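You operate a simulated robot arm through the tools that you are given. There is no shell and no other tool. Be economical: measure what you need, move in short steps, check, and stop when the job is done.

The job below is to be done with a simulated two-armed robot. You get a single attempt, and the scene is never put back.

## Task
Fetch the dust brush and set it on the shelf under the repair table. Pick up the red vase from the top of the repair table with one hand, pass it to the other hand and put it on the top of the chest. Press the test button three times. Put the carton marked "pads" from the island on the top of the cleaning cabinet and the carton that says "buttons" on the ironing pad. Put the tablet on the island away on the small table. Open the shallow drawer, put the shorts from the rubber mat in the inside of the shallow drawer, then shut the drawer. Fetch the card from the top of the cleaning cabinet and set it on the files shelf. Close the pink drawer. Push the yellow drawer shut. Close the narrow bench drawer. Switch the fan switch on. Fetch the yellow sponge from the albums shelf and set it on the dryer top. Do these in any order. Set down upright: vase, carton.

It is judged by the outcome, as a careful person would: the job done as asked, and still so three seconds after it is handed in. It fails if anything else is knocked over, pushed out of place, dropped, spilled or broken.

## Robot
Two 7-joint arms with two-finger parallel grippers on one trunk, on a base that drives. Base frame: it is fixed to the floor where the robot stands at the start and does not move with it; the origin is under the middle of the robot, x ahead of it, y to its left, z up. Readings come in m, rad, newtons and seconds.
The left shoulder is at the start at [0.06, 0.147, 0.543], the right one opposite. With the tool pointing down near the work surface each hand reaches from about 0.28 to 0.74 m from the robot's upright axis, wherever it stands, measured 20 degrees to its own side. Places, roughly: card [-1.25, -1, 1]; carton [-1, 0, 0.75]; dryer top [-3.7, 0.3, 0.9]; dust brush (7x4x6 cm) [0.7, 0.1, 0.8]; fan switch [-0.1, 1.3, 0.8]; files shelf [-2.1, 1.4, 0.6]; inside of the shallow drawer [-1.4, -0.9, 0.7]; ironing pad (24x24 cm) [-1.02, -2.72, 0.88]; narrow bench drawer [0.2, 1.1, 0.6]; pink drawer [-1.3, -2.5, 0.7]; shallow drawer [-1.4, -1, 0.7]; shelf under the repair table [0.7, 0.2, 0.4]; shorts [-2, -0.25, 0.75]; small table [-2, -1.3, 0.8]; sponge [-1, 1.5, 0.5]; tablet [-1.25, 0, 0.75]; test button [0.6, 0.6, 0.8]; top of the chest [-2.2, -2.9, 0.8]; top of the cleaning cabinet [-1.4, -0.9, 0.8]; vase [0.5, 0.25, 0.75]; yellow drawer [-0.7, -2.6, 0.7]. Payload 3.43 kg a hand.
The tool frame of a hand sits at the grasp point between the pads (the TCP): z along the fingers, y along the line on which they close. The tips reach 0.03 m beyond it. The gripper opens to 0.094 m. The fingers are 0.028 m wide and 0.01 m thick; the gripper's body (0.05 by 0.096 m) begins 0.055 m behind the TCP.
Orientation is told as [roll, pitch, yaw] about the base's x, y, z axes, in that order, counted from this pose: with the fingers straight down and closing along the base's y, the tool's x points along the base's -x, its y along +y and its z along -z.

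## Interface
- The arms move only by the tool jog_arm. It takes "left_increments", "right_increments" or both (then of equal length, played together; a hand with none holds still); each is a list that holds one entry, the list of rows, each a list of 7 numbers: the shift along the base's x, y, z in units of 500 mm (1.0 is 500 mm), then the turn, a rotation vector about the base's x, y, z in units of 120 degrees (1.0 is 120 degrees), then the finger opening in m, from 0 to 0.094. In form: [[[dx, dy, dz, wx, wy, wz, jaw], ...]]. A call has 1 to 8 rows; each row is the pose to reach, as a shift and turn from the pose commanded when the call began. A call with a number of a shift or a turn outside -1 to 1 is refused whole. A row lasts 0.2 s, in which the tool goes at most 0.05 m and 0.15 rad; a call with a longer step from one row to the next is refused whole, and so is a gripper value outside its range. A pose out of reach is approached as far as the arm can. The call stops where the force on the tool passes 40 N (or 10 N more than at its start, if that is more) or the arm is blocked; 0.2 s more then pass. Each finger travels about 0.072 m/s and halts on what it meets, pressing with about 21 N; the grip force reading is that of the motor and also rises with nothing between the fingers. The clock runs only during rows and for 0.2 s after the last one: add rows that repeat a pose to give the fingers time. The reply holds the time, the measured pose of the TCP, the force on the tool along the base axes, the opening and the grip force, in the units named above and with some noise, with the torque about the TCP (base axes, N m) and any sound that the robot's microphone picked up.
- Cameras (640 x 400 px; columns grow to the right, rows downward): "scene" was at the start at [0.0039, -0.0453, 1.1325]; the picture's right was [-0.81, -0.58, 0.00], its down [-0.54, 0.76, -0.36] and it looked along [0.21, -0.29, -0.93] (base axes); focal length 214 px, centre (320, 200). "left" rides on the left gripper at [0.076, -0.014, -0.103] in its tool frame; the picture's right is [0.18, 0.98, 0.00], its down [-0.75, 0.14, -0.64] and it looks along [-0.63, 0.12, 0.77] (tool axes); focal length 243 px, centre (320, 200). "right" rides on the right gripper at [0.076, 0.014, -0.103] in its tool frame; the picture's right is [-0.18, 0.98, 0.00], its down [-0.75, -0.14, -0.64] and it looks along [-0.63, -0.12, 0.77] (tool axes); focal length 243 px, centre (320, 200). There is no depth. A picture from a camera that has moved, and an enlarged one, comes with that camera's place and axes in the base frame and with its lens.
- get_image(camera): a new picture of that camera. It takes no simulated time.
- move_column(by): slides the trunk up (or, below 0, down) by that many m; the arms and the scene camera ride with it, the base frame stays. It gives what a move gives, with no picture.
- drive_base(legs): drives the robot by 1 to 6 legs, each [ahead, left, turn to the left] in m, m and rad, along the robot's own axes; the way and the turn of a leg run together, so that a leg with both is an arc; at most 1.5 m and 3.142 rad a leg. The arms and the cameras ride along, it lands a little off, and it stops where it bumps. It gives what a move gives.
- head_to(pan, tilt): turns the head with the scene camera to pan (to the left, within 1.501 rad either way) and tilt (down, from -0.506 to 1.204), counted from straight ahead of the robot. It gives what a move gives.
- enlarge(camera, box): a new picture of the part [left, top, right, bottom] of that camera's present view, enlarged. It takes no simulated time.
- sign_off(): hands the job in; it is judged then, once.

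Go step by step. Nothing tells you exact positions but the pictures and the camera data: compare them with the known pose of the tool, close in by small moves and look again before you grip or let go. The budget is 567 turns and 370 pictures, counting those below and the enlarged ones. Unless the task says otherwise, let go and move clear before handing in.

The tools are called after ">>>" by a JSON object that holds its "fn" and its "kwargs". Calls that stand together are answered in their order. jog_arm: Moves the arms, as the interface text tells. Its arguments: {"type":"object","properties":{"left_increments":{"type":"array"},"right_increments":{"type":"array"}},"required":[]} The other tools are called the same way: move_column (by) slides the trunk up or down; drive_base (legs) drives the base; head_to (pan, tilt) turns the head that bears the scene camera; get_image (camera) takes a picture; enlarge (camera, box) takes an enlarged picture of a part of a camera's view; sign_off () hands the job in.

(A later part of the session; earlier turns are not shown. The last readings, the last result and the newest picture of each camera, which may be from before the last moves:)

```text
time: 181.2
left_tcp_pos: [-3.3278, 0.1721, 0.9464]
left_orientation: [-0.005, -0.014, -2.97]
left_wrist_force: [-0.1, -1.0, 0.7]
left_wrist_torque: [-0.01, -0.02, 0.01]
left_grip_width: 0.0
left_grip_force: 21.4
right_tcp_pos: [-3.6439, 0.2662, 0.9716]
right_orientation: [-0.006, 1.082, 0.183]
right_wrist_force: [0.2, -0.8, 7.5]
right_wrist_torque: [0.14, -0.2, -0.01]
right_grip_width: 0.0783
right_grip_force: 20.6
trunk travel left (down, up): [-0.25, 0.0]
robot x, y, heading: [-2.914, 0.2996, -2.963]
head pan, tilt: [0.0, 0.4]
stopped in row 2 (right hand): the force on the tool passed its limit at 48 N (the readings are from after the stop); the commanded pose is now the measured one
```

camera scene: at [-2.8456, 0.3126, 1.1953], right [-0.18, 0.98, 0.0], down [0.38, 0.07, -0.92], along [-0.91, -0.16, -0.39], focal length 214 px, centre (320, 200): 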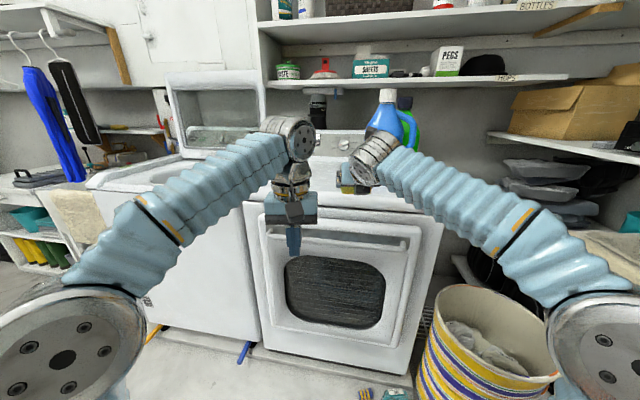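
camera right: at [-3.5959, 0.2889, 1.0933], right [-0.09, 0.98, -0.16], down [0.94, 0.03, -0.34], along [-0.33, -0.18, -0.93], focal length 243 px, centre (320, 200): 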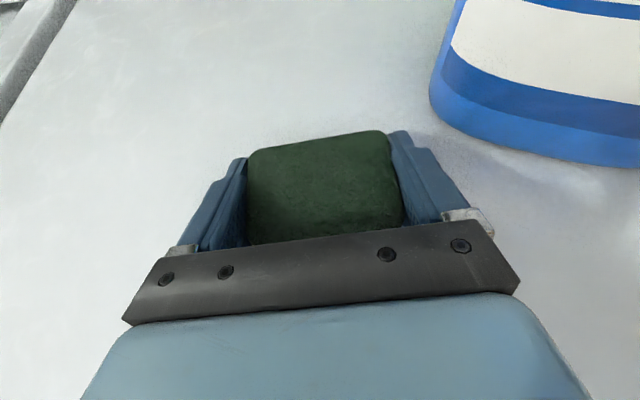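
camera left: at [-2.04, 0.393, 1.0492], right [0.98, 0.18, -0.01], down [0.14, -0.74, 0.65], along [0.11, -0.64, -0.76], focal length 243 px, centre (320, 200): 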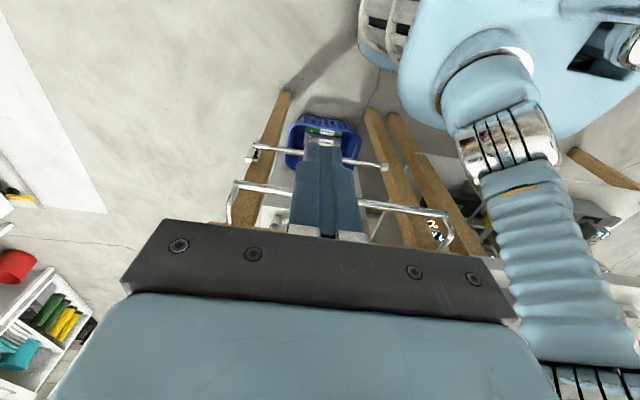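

Contact with the dryer top. I'll release and back away.

>>> {"fn": "jog_arm", "kwargs": {"right_increments": [[[0, 0, 0, 0, 0, 0, 0.085], [0, 0, 0.002, 0, 0, 0, 0.094], [0, 0, 0.004, 0, 0, 0, 0.094], [0.07, 0.012, 0.045, 0, 0, 0, 0.094], [0.14, 0.025, 0.09, 0, 0, 0, 0.094], [0.22, 0.04, 0.13, 0, 0, 0, 0.094]]]}}

>>> {"fn": "get_image", "kwargs": {"camera": "right"}}

```text
time: 182.6
left_tcp_pos: [-3.3282, 0.1732, 0.9471]
left_orientation: [-0.004, -0.013, -2.97]
left_wrist_force: [0.3, 0.0, 0.1]
left_wrist_torque: [0.01, 0.0, 0.03]
left_grip_width: 0.0
left_grip_force: 20.7
right_tcp_pos: [-3.5355, 0.2861, 1.0355]
right_orientation: [-0.003, 1.076, 0.183]
right_wrist_force: [-0.6, -0.2, 0.1]
right_wrist_torque: [0.0, 0.01, -0.01]
right_grip_width: 0.094
right_grip_force: 0.0
trunk travel left (down, up): [-0.25, 0.0]
robot x, y, heading: [-2.9147, 0.3003, -2.959]
head pan, tilt: [0.0, 0.4]
```

```text
270 pictures are left
camera right: at [-3.4836, 0.311, 1.1513], right [-0.1, 0.98, -0.16], down [0.93, 0.03, -0.36], along [-0.35, -0.19, -0.92], focal length 243 px, centre (320, 200)
```

right: 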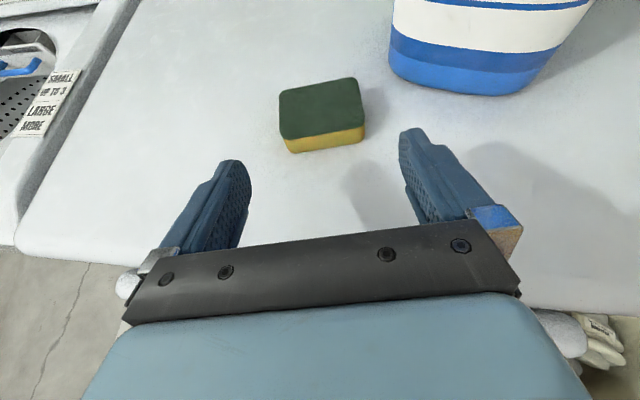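

The sponge is on the dryer top. I'll back up and look south from here for a route and the nearby areas.

>>> {"fn": "drive_base", "kwargs": {"legs": [[-0.25, 0, 0]]}}

>>> {"fn": "head_to", "kwargs": {"pan": 1.5, "tilt": 0.5}}

>>> {"fn": "get_image", "kwargs": {"camera": "scene"}}

```text
time: 184.4
left_tcp_pos: [-3.0817, 0.2175, 0.9472]
left_orientation: [-0.004, -0.014, -2.968]
left_wrist_force: [-0.1, 0.0, 0.1]
left_wrist_torque: [-0.02, -0.01, 0.0]
left_grip_width: 0.0001
left_grip_force: 20.7
right_tcp_pos: [-3.2899, 0.3304, 1.0362]
right_orientation: [-0.003, 1.078, 0.18]
right_wrist_force: [-0.3, -0.8, 1.0]
right_wrist_torque: [0.06, 0.04, 0.01]
right_grip_width: 0.0942
right_grip_force: 0.0
trunk travel left (down, up): [-0.25, 0.0]
robot x, y, heading: [-2.6671, 0.3458, -2.959]
head pan, tilt: [0.0, 0.4]
```

```text
time: 186.0
left_tcp_pos: [-3.0826, 0.2179, 0.9468]
left_orientation: [-0.005, -0.015, -2.969]
left_wrist_force: [0.1, -0.2, 0.4]
left_wrist_torque: [0.01, 0.0, 0.04]
left_grip_width: 0.0001
left_grip_force: 20.9
right_tcp_pos: [-3.2911, 0.3311, 1.036]
right_orientation: [-0.004, 1.078, 0.18]
right_wrist_force: [-0.4, -1.2, -1.0]
right_wrist_torque: [0.0, 0.01, 0.0]
right_grip_width: 0.0938
right_grip_force: 0.1
trunk travel left (down, up): [-0.25, 0.0]
robot x, y, heading: [-2.6701, 0.3432, -2.956]
head pan, tilt: [1.499, 0.499]
```

```text
269 pictures are left
camera scene: at [-2.6291, 0.2596, 1.1862], right [-0.99, -0.11, 0.0], down [-0.05, 0.48, -0.88], along [0.09, -0.87, -0.48], focal length 214 px, centre (320, 200)
```

scene: 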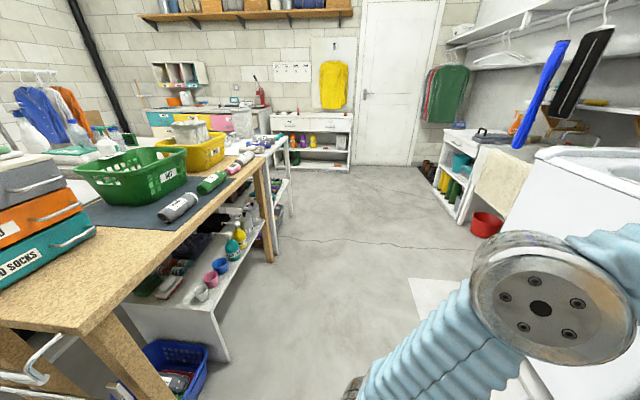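

The west aisle is open to the south and the rubber mat with rolled clothes is on the near end of the wooden table. I'll turn south and drive alongside it.

>>> {"fn": "drive_base", "kwargs": {"legs": [[0.12, 0, 0], [0, 0, 1.385], [0.3, 0, 0]]}}

>>> {"fn": "head_to", "kwargs": {"pan": 0.8, "tilt": 0.5}}

>>> {"fn": "get_image", "kwargs": {"camera": "scene"}}

```text
time: 189.0
left_tcp_pos: [-3.0668, -0.0059, 0.9471]
left_orientation: [-0.004, -0.015, -2.405]
left_wrist_force: [0.3, -0.4, 0.8]
left_wrist_torque: [-0.03, -0.01, 0.0]
left_grip_width: 0.0
left_grip_force: 20.8
right_tcp_pos: [-3.3027, -0.0195, 1.0361]
right_orientation: [-0.005, 1.079, 0.749]
right_wrist_force: [0.3, -0.2, -0.5]
right_wrist_torque: [-0.03, 0.0, -0.03]
right_grip_width: 0.0941
right_grip_force: 0.0
trunk travel left (down, up): [-0.25, 0.0]
robot x, y, heading: [-2.7859, 0.323, -2.397]
head pan, tilt: [1.499, 0.499]
stopped in leg 2: the robot was blocked; the commanded pose is now the measured one
```

```text
time: 190.0
left_tcp_pos: [-3.0681, -0.0051, 0.9466]
left_orientation: [-0.006, -0.013, -2.404]
left_wrist_force: [0.3, -0.3, 0.0]
left_wrist_torque: [0.03, -0.01, -0.03]
left_grip_width: 0.0
left_grip_force: 20.9
right_tcp_pos: [-3.3029, -0.0203, 1.0357]
right_orientation: [-0.004, 1.077, 0.748]
right_wrist_force: [0.4, 0.0, 1.2]
right_wrist_torque: [-0.01, -0.03, 0.04]
right_grip_width: 0.0938
right_grip_force: 0.0
trunk travel left (down, up): [-0.25, 0.0]
robot x, y, heading: [-2.791, 0.3224, -2.397]
head pan, tilt: [0.799, 0.499]
```

```text
268 pictures are left
camera scene: at [-2.7654, 0.2528, 1.1862], right [-1.0, 0.03, 0.0], down [0.01, 0.48, -0.88], along [-0.02, -0.88, -0.48], focal length 214 px, centre (320, 200)
```

scene: 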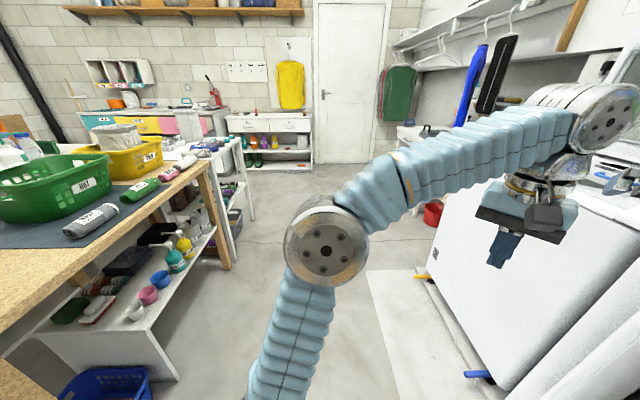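

The rear corner met the suitcase. I'll move south first and then finish the turn.

>>> {"fn": "drive_base", "kwargs": {"legs": [[0.17, 0.184, 0], [0, 0, 0.826]]}}

>>> {"fn": "head_to", "kwargs": {"pan": 1.3, "tilt": 0.6}}

>>> {"fn": "get_image", "kwargs": {"camera": "scene"}}

```text
time: 194.0
left_tcp_pos: [-2.7346, -0.3577, 0.9461]
left_orientation: [-0.006, -0.015, -1.577]
left_wrist_force: [0.4, -0.1, -0.2]
left_wrist_torque: [-0.02, -0.02, -0.03]
left_grip_width: 0.0001
left_grip_force: 21.0
right_tcp_pos: [-2.8847, -0.5411, 1.0362]
right_orientation: [-0.005, 1.079, 1.573]
right_wrist_force: [0.3, -0.2, 0.5]
right_wrist_torque: [-0.01, 0.01, 0.06]
right_grip_width: 0.094
right_grip_force: 0.1
trunk travel left (down, up): [-0.25, 0.0]
robot x, y, heading: [-2.7891, 0.0698, -1.569]
head pan, tilt: [0.799, 0.499]
```

```text
time: 194.9
left_tcp_pos: [-2.7348, -0.357, 0.9471]
left_orientation: [-0.005, -0.013, -1.576]
left_wrist_force: [0.7, 0.0, -0.3]
left_wrist_torque: [0.06, 0.0, 0.0]
left_grip_width: 0.0
left_grip_force: 21.5
right_tcp_pos: [-2.8847, -0.541, 1.0357]
right_orientation: [-0.004, 1.078, 1.574]
right_wrist_force: [0.8, 0.1, 0.4]
right_wrist_torque: [0.01, -0.02, -0.02]
right_grip_width: 0.0937
right_grip_force: 0.1
trunk travel left (down, up): [-0.25, 0.0]
robot x, y, heading: [-2.7897, 0.0713, -1.567]
head pan, tilt: [1.3, 0.6]
```

```text
267 pictures are left
camera scene: at [-2.7003, 0.0782, 1.1771], right [-0.27, -0.96, 0.0], down [-0.54, 0.15, -0.83], along [0.8, -0.22, -0.56], focal length 214 px, centre (320, 200)
```

scene: 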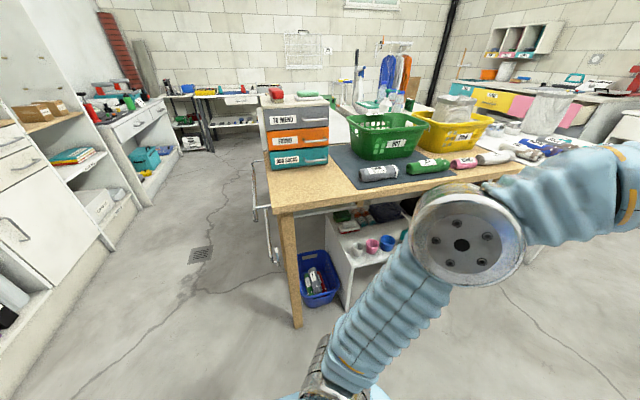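

>>> {"fn": "enlarge", "kwargs": {"camera": "scene", "box": [320, 90, 560, 240]}}

```text
2.67 times, centred on (440, 165) of scene
camera zoom: at [-2.7003, 0.0782, 1.1771], right [-0.27, -0.96, 0.0], down [-0.54, 0.15, -0.83], along [0.8, -0.22, -0.56], focal length 572 px, centre (0, 293)
```

zoom: 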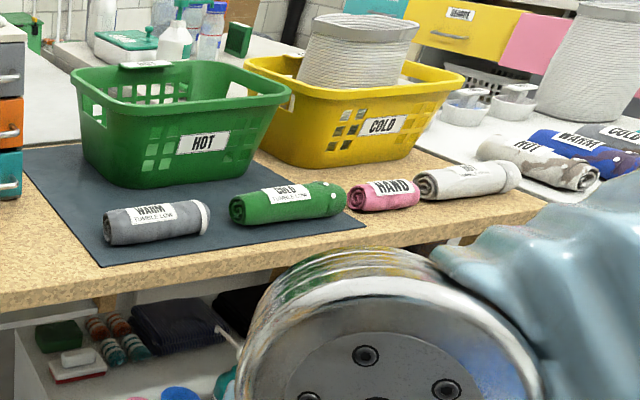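

The gray roll labelled WARM lies on the rubber mat at about (-1.98, -0.38), matching the shorts' rough place. I'll drive beside it, face east and take a close look with the wrist camera.

>>> {"fn": "drive_base", "kwargs": {"legs": [[0.6, 0, 0], [0, 0, 1.571]]}}

>>> {"fn": "head_to", "kwargs": {"pan": 0.0, "tilt": 0.5}}

>>> {"fn": "get_image", "kwargs": {"camera": "scene"}}

>>> {"fn": "get_image", "kwargs": {"camera": "right"}}

```text
time: 202.2
left_tcp_pos: [-2.3579, -0.4736, 0.9477]
left_orientation: [-0.005, -0.013, -0.003]
left_wrist_force: [0.7, 0.5, 0.0]
left_wrist_torque: [0.02, -0.02, 0.02]
left_grip_width: 0.0
left_grip_force: 20.8
right_tcp_pos: [-2.1744, -0.622, 1.0366]
right_orientation: [-0.006, 1.08, -3.133]
right_wrist_force: [0.8, 0.5, -0.4]
right_wrist_torque: [0.03, 0.0, -0.01]
right_grip_width: 0.094
right_grip_force: 0.0
trunk travel left (down, up): [-0.25, 0.0]
robot x, y, heading: [-2.789, -0.5247, 0.008]
head pan, tilt: [1.3, 0.6]
```

```text
time: 203.7
left_tcp_pos: [-2.358, -0.4744, 0.9469]
left_orientation: [-0.004, -0.014, -0.003]
left_wrist_force: [-0.3, -0.4, 0.2]
left_wrist_torque: [0.02, 0.04, -0.03]
left_grip_width: 0.0003
left_grip_force: 21.2
right_tcp_pos: [-2.1737, -0.621, 1.037]
right_orientation: [-0.005, 1.078, -3.132]
right_wrist_force: [-0.2, -0.2, 1.2]
right_wrist_torque: [-0.02, 0.0, -0.03]
right_grip_width: 0.0943
right_grip_force: 0.0
trunk travel left (down, up): [-0.25, 0.0]
robot x, y, heading: [-2.788, -0.5227, 0.002]
head pan, tilt: [0.0, 0.499]
```

```text
265 pictures are left
camera scene: at [-2.7251, -0.5267, 1.1862], right [0.01, -1.0, 0.0], down [-0.48, 0.0, -0.88], along [0.88, 0.01, -0.48], focal length 214 px, centre (320, 200)
```

scene: 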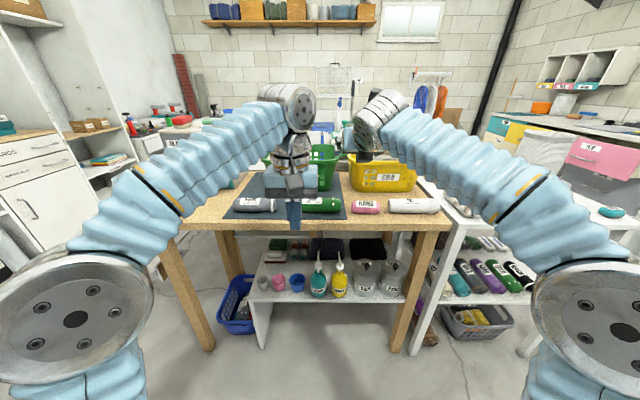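

```text
264 pictures are left
camera right: at [-2.2272, -0.6362, 1.1517], right [-0.07, -0.98, -0.16], down [-0.92, 0.13, -0.36], along [0.38, 0.13, -0.92], focal length 243 px, centre (320, 200)
```

right: 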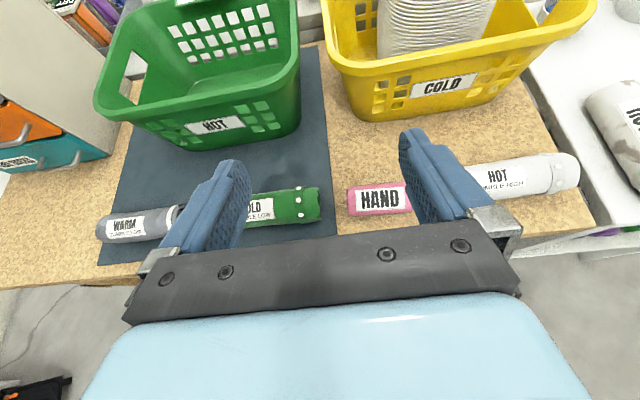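

The three views agree: the gray roll is at about (-2.09, -0.30, 0.82). I'll move closer, turn the left gripper 90° and hover over it.

>>> {"fn": "drive_base", "kwargs": {"legs": [[0.16, 0, 0]]}}

>>> {"fn": "jog_arm", "kwargs": {"left_increments": [[[0, 0, 0.02, 0, 0, 0.07, 0.0], [0, 0.04, 0.03, 0, 0, 0.14, 0.02], [0.02, 0.1, 0.03, 0, 0, 0.21, 0.04], [0.06, 0.16, 0.03, 0, 0, 0.28, 0.06], [0.1, 0.22, 0.03, 0, 0, 0.35, 0.08], [0.14, 0.28, 0.02, 0, 0, 0.42, 0.09], [0.18, 0.32, 0.01, 0, 0, 0.49, 0.094], [0.22, 0.34, 0, 0, 0, 0.56, 0.094]]]}}

>>> {"fn": "jog_arm", "kwargs": {"left_increments": [[[0, 0, 0, 0, 0, 0.06, 0.094], [0, 0, 0, 0, 0, 0.12, 0.094], [0, 0, 0, 0, 0, 0.19, 0.094]]]}}

>>> {"fn": "get_image", "kwargs": {"camera": "left"}}

>>> {"fn": "get_image", "kwargs": {"camera": "scene"}}

```text
time: 205.1
left_tcp_pos: [-2.1975, -0.4711, 0.9464]
left_orientation: [-0.005, -0.015, -0.003]
left_wrist_force: [0.1, 0.0, 0.0]
left_wrist_torque: [-0.01, -0.01, 0.0]
left_grip_width: 0.0
left_grip_force: 21.2
right_tcp_pos: [-2.0129, -0.6214, 1.0359]
right_orientation: [-0.003, 1.078, -3.132]
right_wrist_force: [-0.2, 0.1, 0.7]
right_wrist_torque: [0.04, -0.01, 0.0]
right_grip_width: 0.0941
right_grip_force: 0.1
trunk travel left (down, up): [-0.25, 0.0]
robot x, y, heading: [-2.6265, -0.5251, 0.002]
head pan, tilt: [0.0, 0.499]
```

```text
time: 206.9
left_tcp_pos: [-2.1166, -0.3122, 0.9571]
left_orientation: [-0.008, -0.013, 1.122]
left_wrist_force: [0.0, -0.2, 0.4]
left_wrist_torque: [0.01, 0.02, -0.01]
left_grip_width: 0.0938
left_grip_force: 0.1
left hand out of reach, approached as far as the arm can: row 8
right_tcp_pos: [-2.0128, -0.6206, 1.0351]
right_orientation: [-0.006, 1.078, -3.134]
right_wrist_force: [0.1, -0.6, 0.8]
right_wrist_torque: [0.01, 0.01, 0.04]
right_grip_width: 0.094
right_grip_force: 0.0
trunk travel left (down, up): [-0.25, 0.0]
robot x, y, heading: [-2.6274, -0.5272, 0.003]
head pan, tilt: [0.0, 0.499]
```

```text
time: 207.7
left_tcp_pos: [-2.1183, -0.3134, 0.9548]
left_orientation: [-0.007, -0.014, 1.57]
left_wrist_force: [-0.3, 0.0, -0.3]
left_wrist_torque: [-0.01, -0.01, -0.01]
left_grip_width: 0.094
left_grip_force: 0.1
right_tcp_pos: [-2.0122, -0.6209, 1.0368]
right_orientation: [-0.002, 1.078, -3.132]
right_wrist_force: [0.2, 0.5, 0.1]
right_wrist_torque: [0.02, -0.01, -0.03]
right_grip_width: 0.0938
right_grip_force: 0.2
trunk travel left (down, up): [-0.25, 0.0]
robot x, y, heading: [-2.6298, -0.5239, 0.005]
head pan, tilt: [0.0, 0.499]
```

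```text
263 pictures are left
camera left: at [-2.105, -0.391, 1.0566], right [-0.98, -0.18, -0.01], down [-0.15, 0.74, 0.65], along [-0.11, 0.64, -0.76], focal length 243 px, centre (320, 200)
```

left: 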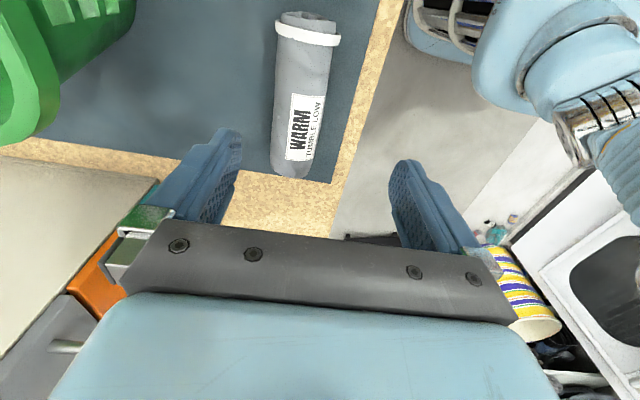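

```text
262 pictures are left
camera scene: at [-2.5641, -0.5259, 1.1862], right [0.01, -1.0, 0.0], down [-0.48, 0.0, -0.88], along [0.88, 0.0, -0.48], focal length 214 px, centre (320, 200)
```

scene: 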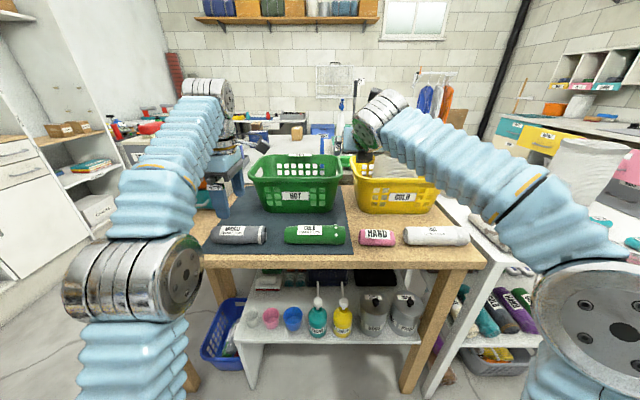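

The gray roll has a waistband and drawstring: these are the shorts, at (-2.097, -0.301). Descending to grip them.

>>> {"fn": "jog_arm", "kwargs": {"left_increments": [[[0.042, 0.024, -0.06, 0, 0, 0, 0.094], [0.042, 0.024, -0.15, 0, 0, 0, 0.094], [0.042, 0.024, -0.21, 0, 0, 0, 0.094], [0.042, 0.024, -0.24, 0, 0, 0, 0.094], [0.042, 0.024, -0.25, 0, 0, 0, 0.094]]]}}

>>> {"fn": "get_image", "kwargs": {"camera": "left"}}

```text
time: 208.9
left_tcp_pos: [-2.0972, -0.3004, 0.8335]
left_orientation: [-0.011, -0.014, 1.568]
left_wrist_force: [1.6, 4.0, 34.0]
left_wrist_torque: [-0.32, 1.66, -0.46]
left_grip_width: 0.0926
left_grip_force: 0.1
right_tcp_pos: [-2.014, -0.621, 1.0375]
right_orientation: [-0.006, 1.082, -3.133]
right_wrist_force: [0.0, -0.1, 0.7]
right_wrist_torque: [-0.01, -0.04, -0.02]
right_grip_width: 0.0941
right_grip_force: 0.0
trunk travel left (down, up): [-0.25, 0.0]
robot x, y, heading: [-2.6276, -0.5288, 0.009]
head pan, tilt: [0.0, 0.499]
```

```text
261 pictures are left
camera left: at [-2.0849, -0.3783, 0.9354], right [-0.98, -0.18, -0.01], down [-0.15, 0.75, 0.65], along [-0.11, 0.64, -0.76], focal length 243 px, centre (320, 200)
```

left: 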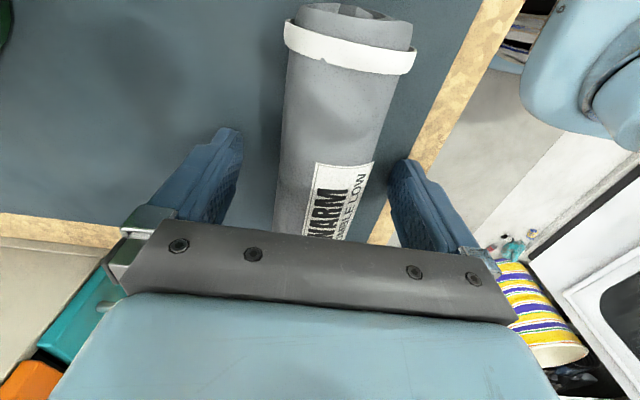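

Fingertips touch the table; I'll raise a little and close.

>>> {"fn": "jog_arm", "kwargs": {"left_increments": [[[0, 0, 0.016, 0, 0, 0, 0.094], [0, 0, 0.016, 0, 0, 0, 0.06], [0, 0, 0.016, 0, 0, 0, 0.04], [0, 0, 0.016, 0, 0, 0, 0.04], [0, 0, 0.016, 0, 0, 0, 0.04]]]}}

>>> {"fn": "jog_arm", "kwargs": {"left_increments": [[[0, 0, 0.06, 0, 0, 0, 0.03], [0, 0, 0.14, 0, 0, 0, 0.03], [0, 0, 0.22, 0, 0, 0, 0.03]]]}}

>>> {"fn": "get_image", "kwargs": {"camera": "left"}}

```text
time: 210.1
left_tcp_pos: [-2.0961, -0.3001, 0.8381]
left_orientation: [-0.002, -0.015, 1.569]
left_wrist_force: [0.4, 0.6, 0.1]
left_wrist_torque: [0.02, 0.0, 0.01]
left_grip_width: 0.0528
left_grip_force: 21.1
right_tcp_pos: [-2.013, -0.6205, 1.0362]
right_orientation: [-0.004, 1.079, -3.133]
right_wrist_force: [-0.5, 0.2, -0.1]
right_wrist_torque: [-0.01, -0.01, 0.0]
right_grip_width: 0.0939
right_grip_force: 0.1
trunk travel left (down, up): [-0.25, 0.0]
robot x, y, heading: [-2.6266, -0.5217, 0.004]
head pan, tilt: [0.0, 0.499]
```

```text
time: 210.9
left_tcp_pos: [-2.0962, -0.2991, 0.9388]
left_orientation: [-0.003, -0.014, 1.568]
left_wrist_force: [-0.8, 0.2, -0.6]
left_wrist_torque: [0.02, -0.02, 0.02]
left_grip_width: 0.0531
left_grip_force: 21.3
left hand out of reach, approached as far as the arm can: row 3
right_tcp_pos: [-2.0119, -0.619, 1.0351]
right_orientation: [-0.005, 1.078, -3.131]
right_wrist_force: [-0.4, -0.1, 0.3]
right_wrist_torque: [0.02, 0.01, 0.02]
right_grip_width: 0.094
right_grip_force: 0.0
trunk travel left (down, up): [-0.25, 0.0]
robot x, y, heading: [-2.6242, -0.527, 0.001]
head pan, tilt: [0.0, 0.499]
```

```text
260 pictures are left
camera left: at [-2.0836, -0.3778, 1.0403], right [-0.98, -0.18, -0.01], down [-0.14, 0.74, 0.65], along [-0.11, 0.64, -0.76], focal length 243 px, centre (320, 200)
```

left: 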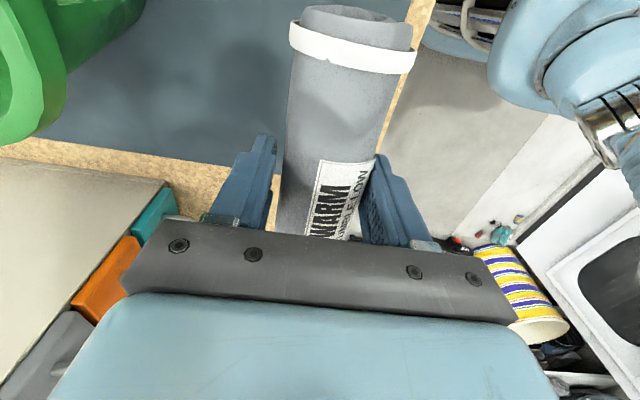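

The shorts are held. I'll back into the aisle, turn south and look along the corridor.

>>> {"fn": "drive_base", "kwargs": {"legs": [[-0.2, 0, 0], [0, 0, -1.571], [0.5, 0, 0]]}}

>>> {"fn": "head_to", "kwargs": {"pan": 0.5, "tilt": 0.4}}

>>> {"fn": "get_image", "kwargs": {"camera": "scene"}}

>>> {"fn": "head_to", "kwargs": {"pan": 1.4, "tilt": 0.5}}

>>> {"fn": "get_image", "kwargs": {"camera": "scene"}}

```text
time: 218.8
left_tcp_pos: [-2.5966, -1.5577, 0.9382]
left_orientation: [-0.005, -0.013, 0.0]
left_wrist_force: [-0.7, 0.3, -1.3]
left_wrist_torque: [-0.04, -0.03, -0.01]
left_grip_width: 0.0531
left_grip_force: 20.8
right_tcp_pos: [-2.9169, -1.641, 1.0357]
right_orientation: [-0.002, 1.079, 1.581]
right_wrist_force: [-0.3, -0.1, 0.7]
right_wrist_torque: [0.0, 0.01, -0.02]
right_grip_width: 0.0937
right_grip_force: 0.0
trunk travel left (down, up): [-0.25, 0.0]
robot x, y, heading: [-2.8243, -1.0273, -1.566]
head pan, tilt: [0.0, 0.499]
```

```text
time: 219.8
left_tcp_pos: [-2.5966, -1.5577, 0.939]
left_orientation: [-0.005, -0.013, 0.0]
left_wrist_force: [0.0, 0.2, -1.8]
left_wrist_torque: [0.04, 0.0, 0.02]
left_grip_width: 0.053
left_grip_force: 21.2
right_tcp_pos: [-2.9167, -1.6416, 1.0357]
right_orientation: [-0.002, 1.08, 1.582]
right_wrist_force: [-0.5, -0.8, 0.3]
right_wrist_torque: [0.01, 0.01, 0.0]
right_grip_width: 0.0939
right_grip_force: 0.0
trunk travel left (down, up): [-0.25, 0.0]
robot x, y, heading: [-2.822, -1.0267, -1.56]
head pan, tilt: [0.499, 0.4]
```

```text
259 pictures are left
camera scene: at [-2.7776, -1.0787, 1.1953], right [-0.87, -0.48, 0.0], down [-0.19, 0.34, -0.92], along [0.45, -0.81, -0.39], focal length 214 px, centre (320, 200)
```

scene: 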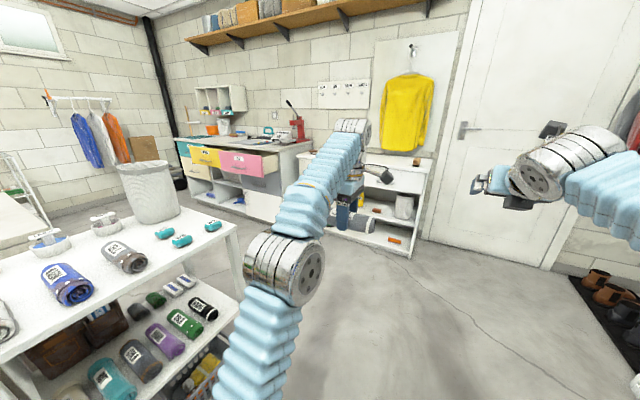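

```text
time: 221.0
left_tcp_pos: [-2.5957, -1.5581, 0.9382]
left_orientation: [-0.007, -0.015, 0.001]
left_wrist_force: [0.3, 0.3, -1.7]
left_wrist_torque: [0.03, 0.0, -0.01]
left_grip_width: 0.053
left_grip_force: 20.9
right_tcp_pos: [-2.9158, -1.6412, 1.035]
right_orientation: [-0.002, 1.079, 1.582]
right_wrist_force: [0.7, 0.3, -1.1]
right_wrist_torque: [-0.01, -0.02, 0.0]
right_grip_width: 0.0942
right_grip_force: 0.2
trunk travel left (down, up): [-0.25, 0.0]
robot x, y, heading: [-2.8232, -1.0268, -1.562]
head pan, tilt: [1.4, 0.499]
```

```text
258 pictures are left
camera scene: at [-2.7327, -1.0125, 1.1862], right [-0.16, -0.99, 0.0], down [-0.47, 0.08, -0.88], along [0.87, -0.14, -0.48], focal length 214 px, centre (320, 200)
```

scene: 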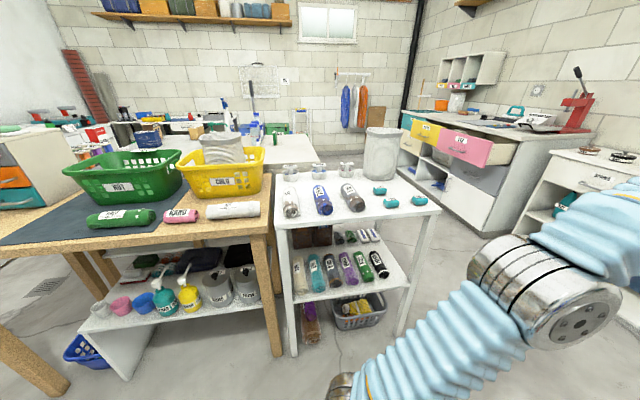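

The corridor south of the small table is open, and the pink and yellow drawers protrude from the counter along it. I'll go there and turn east.

>>> {"fn": "drive_base", "kwargs": {"legs": [[0.9, 0, 0], [0, 0, 1.571]]}}

>>> {"fn": "head_to", "kwargs": {"pan": -0.4, "tilt": 0.5}}

>>> {"fn": "get_image", "kwargs": {"camera": "scene"}}

```text
time: 229.5
left_tcp_pos: [-2.2876, -1.6967, 0.9383]
left_orientation: [-0.004, -0.016, 1.572]
left_wrist_force: [0.2, -0.2, -2.7]
left_wrist_torque: [0.0, -0.03, -0.02]
left_grip_width: 0.0527
left_grip_force: 21.0
right_tcp_pos: [-2.2032, -2.0169, 1.0353]
right_orientation: [-0.003, 1.079, -3.129]
right_wrist_force: [-0.4, 0.6, 0.1]
right_wrist_torque: [0.02, -0.02, -0.02]
right_grip_width: 0.0941
right_grip_force: 0.1
trunk travel left (down, up): [-0.25, 0.0]
robot x, y, heading: [-2.8146, -1.927, 0.011]
head pan, tilt: [1.4, 0.499]
```

```text
time: 231.3
left_tcp_pos: [-2.2867, -1.6954, 0.9385]
left_orientation: [-0.003, -0.012, 1.573]
left_wrist_force: [0.6, 0.0, -0.8]
left_wrist_torque: [0.0, 0.01, -0.02]
left_grip_width: 0.0529
left_grip_force: 20.9
right_tcp_pos: [-2.2027, -2.0164, 1.0348]
right_orientation: [-0.002, 1.08, -3.129]
right_wrist_force: [0.3, 0.0, -0.6]
right_wrist_torque: [0.01, -0.02, 0.03]
right_grip_width: 0.0939
right_grip_force: 0.2
trunk travel left (down, up): [-0.25, 0.0]
robot x, y, heading: [-2.8189, -1.9251, 0.008]
head pan, tilt: [-0.4, 0.499]
```

```text
257 pictures are left
camera scene: at [-2.7611, -1.9598, 1.1862], right [-0.38, -0.92, 0.0], down [-0.44, 0.18, -0.88], along [0.81, -0.33, -0.48], focal length 214 px, centre (320, 200)
```

scene: 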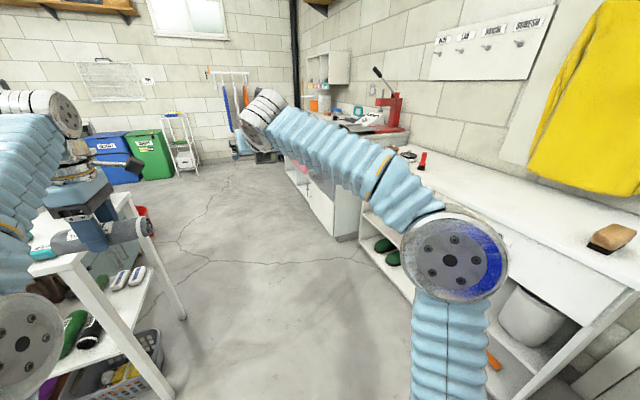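

>>> {"fn": "drive_base", "kwargs": {"legs": [[0.9, 0, 0]]}}

>>> {"fn": "head_to", "kwargs": {"pan": -0.4, "tilt": 0.6}}

>>> {"fn": "get_image", "kwargs": {"camera": "scene"}}

>>> {"fn": "head_to", "kwargs": {"pan": 0.9, "tilt": 0.6}}

>>> {"fn": "get_image", "kwargs": {"camera": "scene"}}

```text
time: 236.1
left_tcp_pos: [-1.3855, -1.6842, 0.9385]
left_orientation: [-0.004, -0.013, 1.579]
left_wrist_force: [-0.3, 0.1, -1.7]
left_wrist_torque: [0.01, 0.02, 0.0]
left_grip_width: 0.0528
left_grip_force: 20.9
right_tcp_pos: [-1.2995, -2.0037, 1.0358]
right_orientation: [-0.004, 1.078, -3.122]
right_wrist_force: [0.4, -0.1, -0.7]
right_wrist_torque: [-0.03, 0.01, 0.0]
right_grip_width: 0.094
right_grip_force: 0.1
trunk travel left (down, up): [-0.25, 0.0]
robot x, y, heading: [-1.9159, -1.9164, 0.018]
head pan, tilt: [-0.4, 0.499]
```

```text
time: 236.7
left_tcp_pos: [-1.3865, -1.6827, 0.938]
left_orientation: [-0.005, -0.014, 1.579]
left_wrist_force: [0.4, -0.3, -2.2]
left_wrist_torque: [0.01, 0.02, 0.03]
left_grip_width: 0.0528
left_grip_force: 21.0
right_tcp_pos: [-1.3004, -2.003, 1.0359]
right_orientation: [-0.004, 1.08, -3.122]
right_wrist_force: [-0.9, -0.3, 0.3]
right_wrist_torque: [-0.03, 0.02, -0.01]
right_grip_width: 0.094
right_grip_force: 0.0
trunk travel left (down, up): [-0.25, 0.0]
robot x, y, heading: [-1.9108, -1.9166, 0.013]
head pan, tilt: [-0.4, 0.6]
```

```text
256 pictures are left
camera scene: at [-1.8609, -1.9478, 1.1771], right [-0.38, -0.93, 0.0], down [-0.52, 0.21, -0.83], along [0.76, -0.31, -0.56], focal length 214 px, centre (320, 200)
```

scene: 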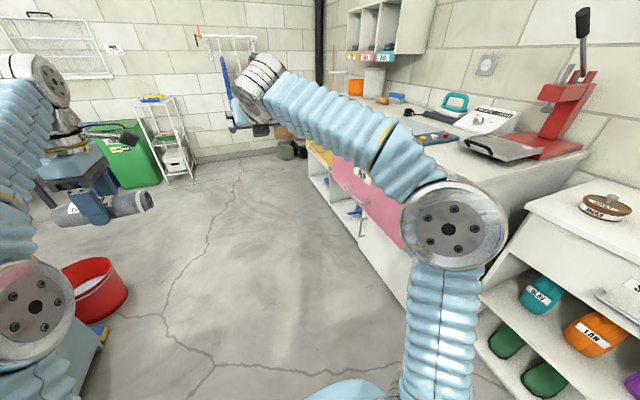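

```text
time: 238.2
left_tcp_pos: [-1.386, -1.6828, 0.9379]
left_orientation: [-0.005, -0.015, 1.582]
left_wrist_force: [0.1, 0.5, -1.6]
left_wrist_torque: [-0.01, 0.01, 0.02]
left_grip_width: 0.053
left_grip_force: 21.5
right_tcp_pos: [-1.3, -2.0023, 1.0358]
right_orientation: [-0.002, 1.078, -3.123]
right_wrist_force: [0.4, 0.4, 0.0]
right_wrist_torque: [-0.04, 0.0, 0.0]
right_grip_width: 0.094
right_grip_force: 0.1
trunk travel left (down, up): [-0.25, 0.0]
robot x, y, heading: [-1.9125, -1.9118, 0.017]
head pan, tilt: [0.901, 0.6]
```

```text
255 pictures are left
camera scene: at [-1.8889, -1.8446, 1.1771], right [0.79, -0.61, 0.0], down [-0.34, -0.45, -0.82], along [0.5, 0.65, -0.57], focal length 214 px, centre (320, 200)
```

scene: 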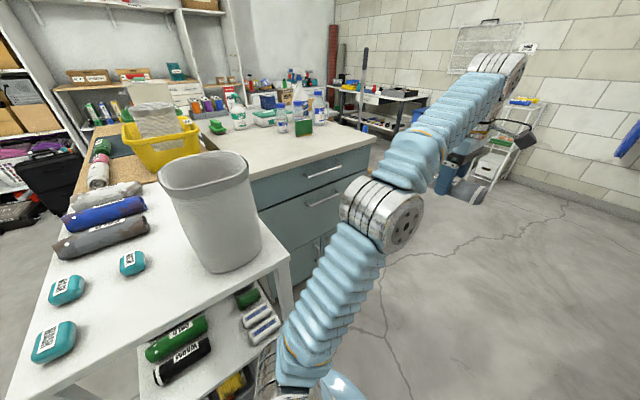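

The blue-grey cleaning cabinet faces south with its top drawer handle near (-1.35, -1.15). I'll move in front of it and turn north.

>>> {"fn": "drive_base", "kwargs": {"legs": [[0.58, 0.02, 0], [0, 0.06, 0], [0, 0, 1.555]]}}

>>> {"fn": "head_to", "kwargs": {"pan": 0.0, "tilt": 0.65}}

>>> {"fn": "get_image", "kwargs": {"camera": "scene"}}

```text
time: 245.9
left_tcp_pos: [-1.5623, -1.2953, 0.9387]
left_orientation: [-0.003, -0.016, 3.138]
left_wrist_force: [-0.1, -0.2, -1.9]
left_wrist_torque: [0.0, -0.01, 0.03]
left_grip_width: 0.0531
left_grip_force: 20.5
right_tcp_pos: [-1.2433, -1.2117, 1.036]
right_orientation: [-0.004, 1.078, -1.562]
right_wrist_force: [0.3, -0.6, -1.0]
right_wrist_torque: [-0.01, -0.01, 0.0]
right_grip_width: 0.0938
right_grip_force: 0.0
trunk travel left (down, up): [-0.25, 0.0]
robot x, y, heading: [-1.3357, -1.8231, 1.578]
head pan, tilt: [0.901, 0.6]
```

```text
time: 247.1
left_tcp_pos: [-1.563, -1.2953, 0.939]
left_orientation: [-0.003, -0.013, 3.136]
left_wrist_force: [0.1, -0.1, -1.5]
left_wrist_torque: [-0.03, -0.01, 0.0]
left_grip_width: 0.0531
left_grip_force: 21.2
right_tcp_pos: [-1.2427, -1.2126, 1.035]
right_orientation: [-0.003, 1.08, -1.563]
right_wrist_force: [-0.2, 0.1, -0.1]
right_wrist_torque: [0.02, 0.01, 0.03]
right_grip_width: 0.0942
right_grip_force: 0.1
trunk travel left (down, up): [-0.25, 0.0]
robot x, y, heading: [-1.3369, -1.8248, 1.572]
head pan, tilt: [0.0, 0.649]
```

```text
254 pictures are left
camera scene: at [-1.3366, -1.7686, 1.1728], right [1.0, 0.01, 0.0], down [0.0, -0.6, -0.8], along [0.0, 0.8, -0.6], focal length 214 px, centre (320, 200)
```

scene: 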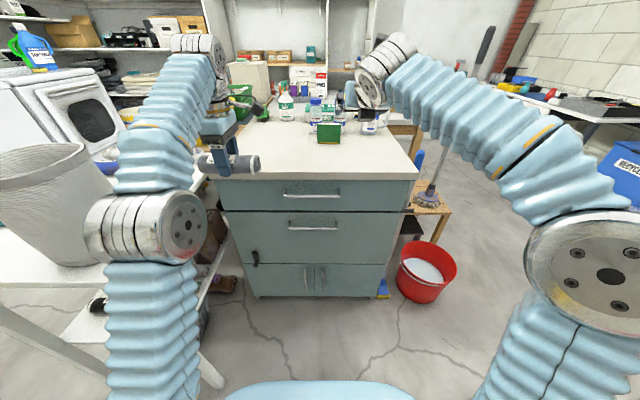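

The top drawer's bar handle is at about (-1.36, -1.175, 0.75). I'll straighten the right hand to fingers-down, then turn it so the fingers close front-to-back over the bar.

>>> {"fn": "jog_arm", "kwargs": {"right_increments": [[[0, -0.02, 0, -0.065, 0, 0, 0.094], [0, -0.05, -0.02, -0.13, 0, 0, 0.094], [0, -0.08, -0.04, -0.195, 0, 0, 0.094], [0, -0.11, -0.06, -0.26, 0, 0, 0.094], [0, -0.14, -0.08, -0.325, 0, 0, 0.094], [0, -0.17, -0.1, -0.39, 0, 0, 0.094], [0, -0.2, -0.12, -0.455, 0, 0, 0.094], [0, -0.22, -0.12, -0.515, 0, 0, 0.094]]]}}

>>> {"fn": "jog_arm", "kwargs": {"right_increments": [[[0, 0, 0, 0, 0, -0.07, 0.08], [0, 0, 0, 0, 0, -0.14, 0.07], [0, 0, 0, 0, 0, -0.21, 0.06], [0, 0, 0, 0, 0, -0.28, 0.05], [0, 0, 0, 0, 0, -0.35, 0.05], [0, 0, 0, 0, 0, -0.42, 0.05], [0, 0, 0, 0, 0, -0.49, 0.05], [0, 0, 0, 0, 0, -0.56, 0.05]]]}}

>>> {"fn": "jog_arm", "kwargs": {"right_increments": [[[0, 0, 0, 0, 0, -0.06, 0.05], [0, 0, 0, 0, 0, -0.12, 0.05], [0, 0, 0, 0, 0, -0.187, 0.05]]]}}

>>> {"fn": "get_image", "kwargs": {"camera": "right"}}

>>> {"fn": "get_image", "kwargs": {"camera": "scene"}}

```text
time: 248.9
left_tcp_pos: [-1.5633, -1.2937, 0.9384]
left_orientation: [-0.004, -0.013, 3.138]
left_wrist_force: [-0.3, -0.6, -1.8]
left_wrist_torque: [-0.06, 0.02, 0.01]
left_grip_width: 0.0528
left_grip_force: 21.4
right_tcp_pos: [-1.2394, -1.332, 0.9638]
right_orientation: [0.007, 0.034, -1.554]
right_wrist_force: [0.1, 0.7, -0.3]
right_wrist_torque: [-0.02, 0.0, -0.02]
right_grip_width: 0.0942
right_grip_force: 0.0
right hand out of reach, approached as far as the arm can: row 8
trunk travel left (down, up): [-0.25, 0.0]
robot x, y, heading: [-1.3386, -1.8267, 1.575]
head pan, tilt: [0.0, 0.649]
```

```text
time: 250.7
left_tcp_pos: [-1.5631, -1.2976, 0.9391]
left_orientation: [-0.007, -0.014, 3.138]
left_wrist_force: [0.5, -1.6, 0.2]
left_wrist_torque: [0.12, 0.03, -0.02]
left_grip_width: 0.0529
left_grip_force: 20.1
right_tcp_pos: [-1.2353, -1.3448, 0.967]
right_orientation: [-0.016, 0.001, -2.716]
right_wrist_force: [0.2, -1.2, 0.4]
right_wrist_torque: [0.07, 0.09, 0.03]
right_grip_width: 0.0501
right_grip_force: 0.1
right hand out of reach, approached as far as the arm can: row 1, 2, 3, 4, 5, 6, 7, 8
trunk travel left (down, up): [-0.25, 0.0]
robot x, y, heading: [-1.338, -1.8261, 1.575]
head pan, tilt: [0.0, 0.649]
```

```text
time: 251.5
left_tcp_pos: [-1.5631, -1.2937, 0.9393]
left_orientation: [-0.003, -0.014, 3.139]
left_wrist_force: [-0.3, 0.0, -2.0]
left_wrist_torque: [-0.01, 0.0, 0.03]
left_grip_width: 0.0533
left_grip_force: 21.3
right_tcp_pos: [-1.2357, -1.3422, 0.9661]
right_orientation: [-0.011, 0.0, -3.136]
right_wrist_force: [0.1, -0.4, 0.5]
right_wrist_torque: [0.02, 0.05, 0.02]
right_grip_width: 0.05
right_grip_force: 0.1
trunk travel left (down, up): [-0.25, 0.0]
robot x, y, heading: [-1.3353, -1.8285, 1.576]
head pan, tilt: [0.0, 0.649]
```

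```text
253 pictures are left
camera right: at [-1.1592, -1.3579, 1.0682], right [-0.18, -0.98, -0.01], down [-0.75, 0.13, 0.64], along [-0.63, 0.12, -0.77], focal length 243 px, centre (320, 200)
```

right: 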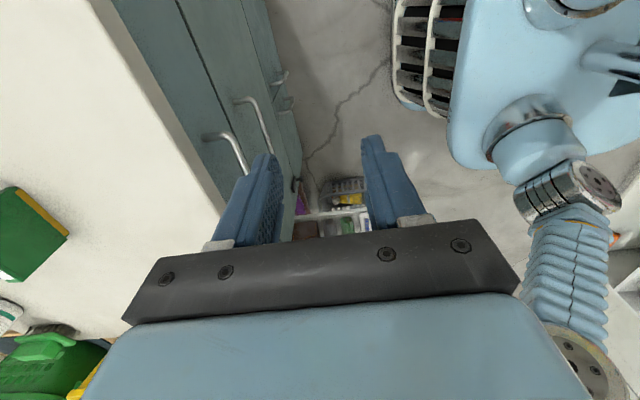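

```text
252 pictures are left
camera scene: at [-1.3366, -1.7686, 1.1728], right [1.0, 0.0, 0.0], down [0.0, -0.6, -0.8], along [0.0, 0.8, -0.6], focal length 214 px, centre (320, 200)
```

scene: 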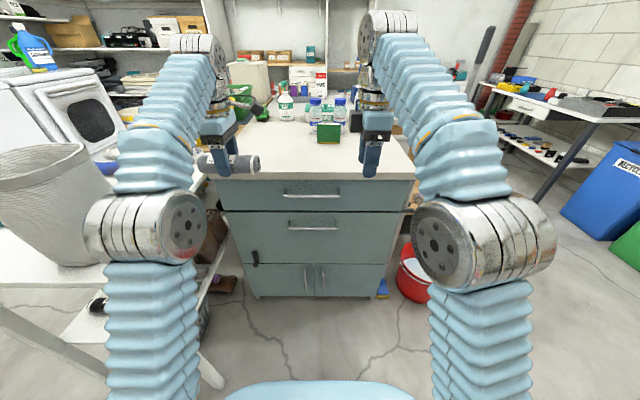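

>>> {"fn": "jog_arm", "kwargs": {"right_increments": [[[-0.04, 0.02, -0.04, 0, 0, 0, 0.04], [-0.1, 0.05, -0.08, 0, 0, 0, 0.04], [-0.16, 0.1, -0.11, 0, 0, 0, 0.04], [-0.21, 0.16, -0.14, 0, 0, 0, 0.04]]]}}

>>> {"fn": "get_image", "kwargs": {"camera": "right"}}

>>> {"fn": "enlarge", "kwargs": {"camera": "scene", "box": [240, 150, 400, 250]}}

```text
time: 252.5
left_tcp_pos: [-1.5614, -1.2954, 0.9392]
left_orientation: [-0.004, -0.015, 3.139]
left_wrist_force: [-0.3, 0.5, -1.2]
left_wrist_torque: [-0.04, 0.01, -0.02]
left_grip_width: 0.0526
left_grip_force: 21.3
right_tcp_pos: [-1.3275, -1.2807, 0.8999]
right_orientation: [-0.014, -0.001, -3.131]
right_wrist_force: [0.4, 0.6, 0.6]
right_wrist_torque: [0.02, 0.02, 0.0]
right_grip_width: 0.0401
right_grip_force: 0.0
right hand out of reach, approached as far as the arm can: row 4
trunk travel left (down, up): [-0.25, 0.0]
robot x, y, heading: [-1.3364, -1.8267, 1.572]
head pan, tilt: [0.0, 0.649]
```

```text
251 pictures are left
camera right: at [-1.2506, -1.2961, 1.0029], right [-0.17, -0.98, -0.01], down [-0.75, 0.12, 0.64], along [-0.63, 0.12, -0.76], focal length 243 px, centre (320, 200)
```

right: 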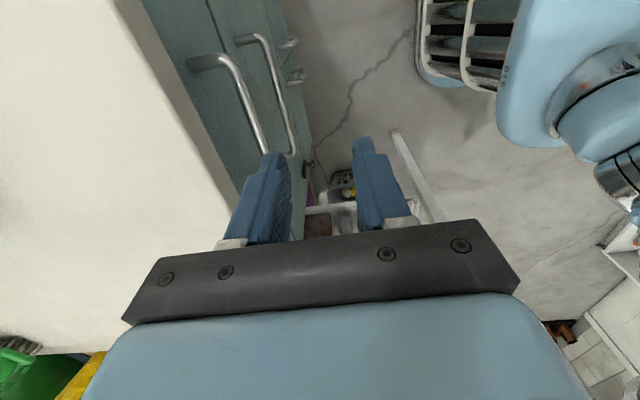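

```text
4.00 times, centred on (320, 200) of scene
camera zoom: at [-1.3364, -1.7688, 1.1729], right [1.0, 0.0, 0.0], down [0.0, -0.6, -0.8], along [0.0, 0.8, -0.6], focal length 858 px, centre (320, 200)
```

zoom: 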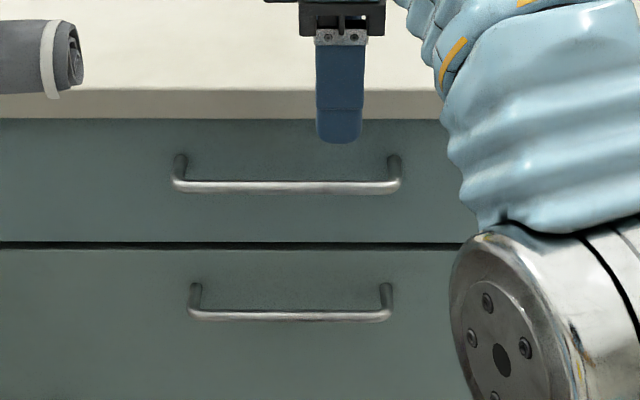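

The counter slab overhangs, so I'll approach the bar from the front instead: tilt the right hand forward so the fingers close vertically around the bar.

>>> {"fn": "jog_arm", "kwargs": {"right_increments": [[[0, -0.04, -0.01, 0.07, 0, 0, 0.05], [0, -0.08, -0.02, 0.14, 0, 0, 0.05], [0, -0.12, -0.05, 0.21, 0, 0, 0.05], [0, -0.14, -0.08, 0.28, 0, 0, 0.05], [-0.01, -0.15, -0.11, 0.35, 0, 0, 0.05], [-0.02, -0.15, -0.15, 0.42, 0, 0, 0.05], [-0.02, -0.15, -0.19, 0.49, 0, 0, 0.05], [-0.02, -0.15, -0.23, 0.56, 0, 0, 0.05]]]}}

>>> {"fn": "get_image", "kwargs": {"camera": "right"}}

>>> {"fn": "get_image", "kwargs": {"camera": "scene"}}

```text
time: 254.3
left_tcp_pos: [-1.5633, -1.2951, 0.9374]
left_orientation: [-0.003, -0.013, 3.138]
left_wrist_force: [0.0, -0.5, -0.5]
left_wrist_torque: [0.02, 0.01, -0.02]
left_grip_width: 0.0531
left_grip_force: 21.6
right_tcp_pos: [-1.3368, -1.3571, 0.7847]
right_orientation: [-1.184, 0.011, -3.136]
right_wrist_force: [0.4, -0.6, -0.2]
right_wrist_torque: [-0.03, 0.0, -0.01]
right_grip_width: 0.0501
right_grip_force: 0.1
trunk travel left (down, up): [-0.25, 0.0]
robot x, y, heading: [-1.3358, -1.8265, 1.573]
head pan, tilt: [0.0, 0.649]
```

```text
249 pictures are left
camera right: at [-1.26, -1.4565, 0.8112], right [-0.17, -0.37, -0.91], down [-0.75, -0.55, 0.37], along [-0.63, 0.75, -0.19], focal length 243 px, centre (320, 200)
```

right: 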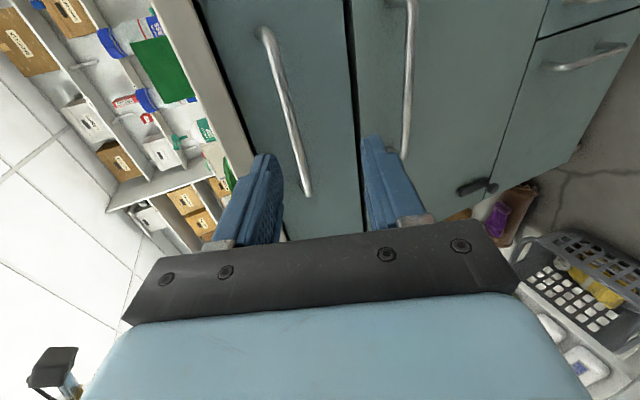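

```text
248 pictures are left
camera scene: at [-1.3365, -1.7687, 1.1728], right [1.0, 0.0, 0.0], down [0.0, -0.6, -0.8], along [0.0, 0.8, -0.6], focal length 214 px, centre (320, 200)
```

scene: 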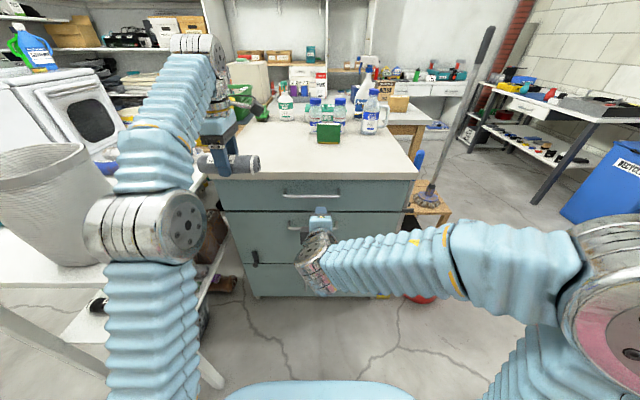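

The bar lies between the fingers' path. I'll advance onto it and close.

>>> {"fn": "jog_arm", "kwargs": {"right_increments": [[[-0.01, 0.07, -0.02, 0, 0, 0, 0.05], [-0.02, 0.15, -0.036, 0, 0, 0, 0.05], [-0.02, 0.22, -0.036, 0, 0, 0, 0.05], [-0.02, 0.26, -0.036, 0, 0, 0, 0.05]]]}}

>>> {"fn": "get_image", "kwargs": {"camera": "right"}}

```text
time: 255.3
left_tcp_pos: [-1.5628, -1.2955, 0.9391]
left_orientation: [-0.003, -0.013, 3.139]
left_wrist_force: [-0.3, 0.4, -1.5]
left_wrist_torque: [-0.03, 0.0, -0.02]
left_grip_width: 0.053
left_grip_force: 20.8
right_tcp_pos: [-1.3465, -1.2267, 0.7667]
right_orientation: [-1.184, 0.01, -3.138]
right_wrist_force: [0.8, -0.2, 0.6]
right_wrist_torque: [-0.01, -0.02, -0.01]
right_grip_width: 0.0502
right_grip_force: 0.1
trunk travel left (down, up): [-0.25, 0.0]
robot x, y, heading: [-1.3387, -1.8255, 1.575]
head pan, tilt: [0.0, 0.649]
```

```text
247 pictures are left
camera right: at [-1.27, -1.3259, 0.793], right [-0.17, -0.37, -0.91], down [-0.76, -0.54, 0.37], along [-0.63, 0.75, -0.19], focal length 243 px, centre (320, 200)
```

right: 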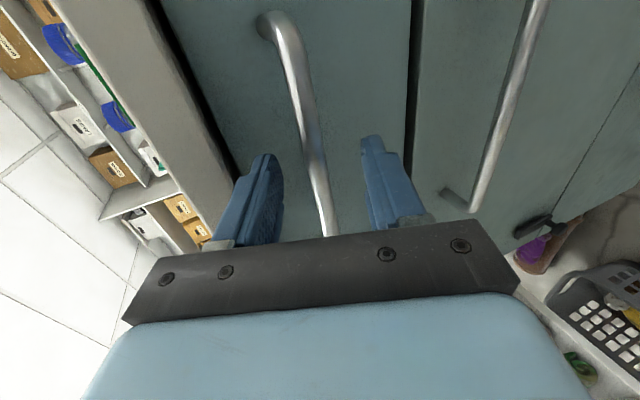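

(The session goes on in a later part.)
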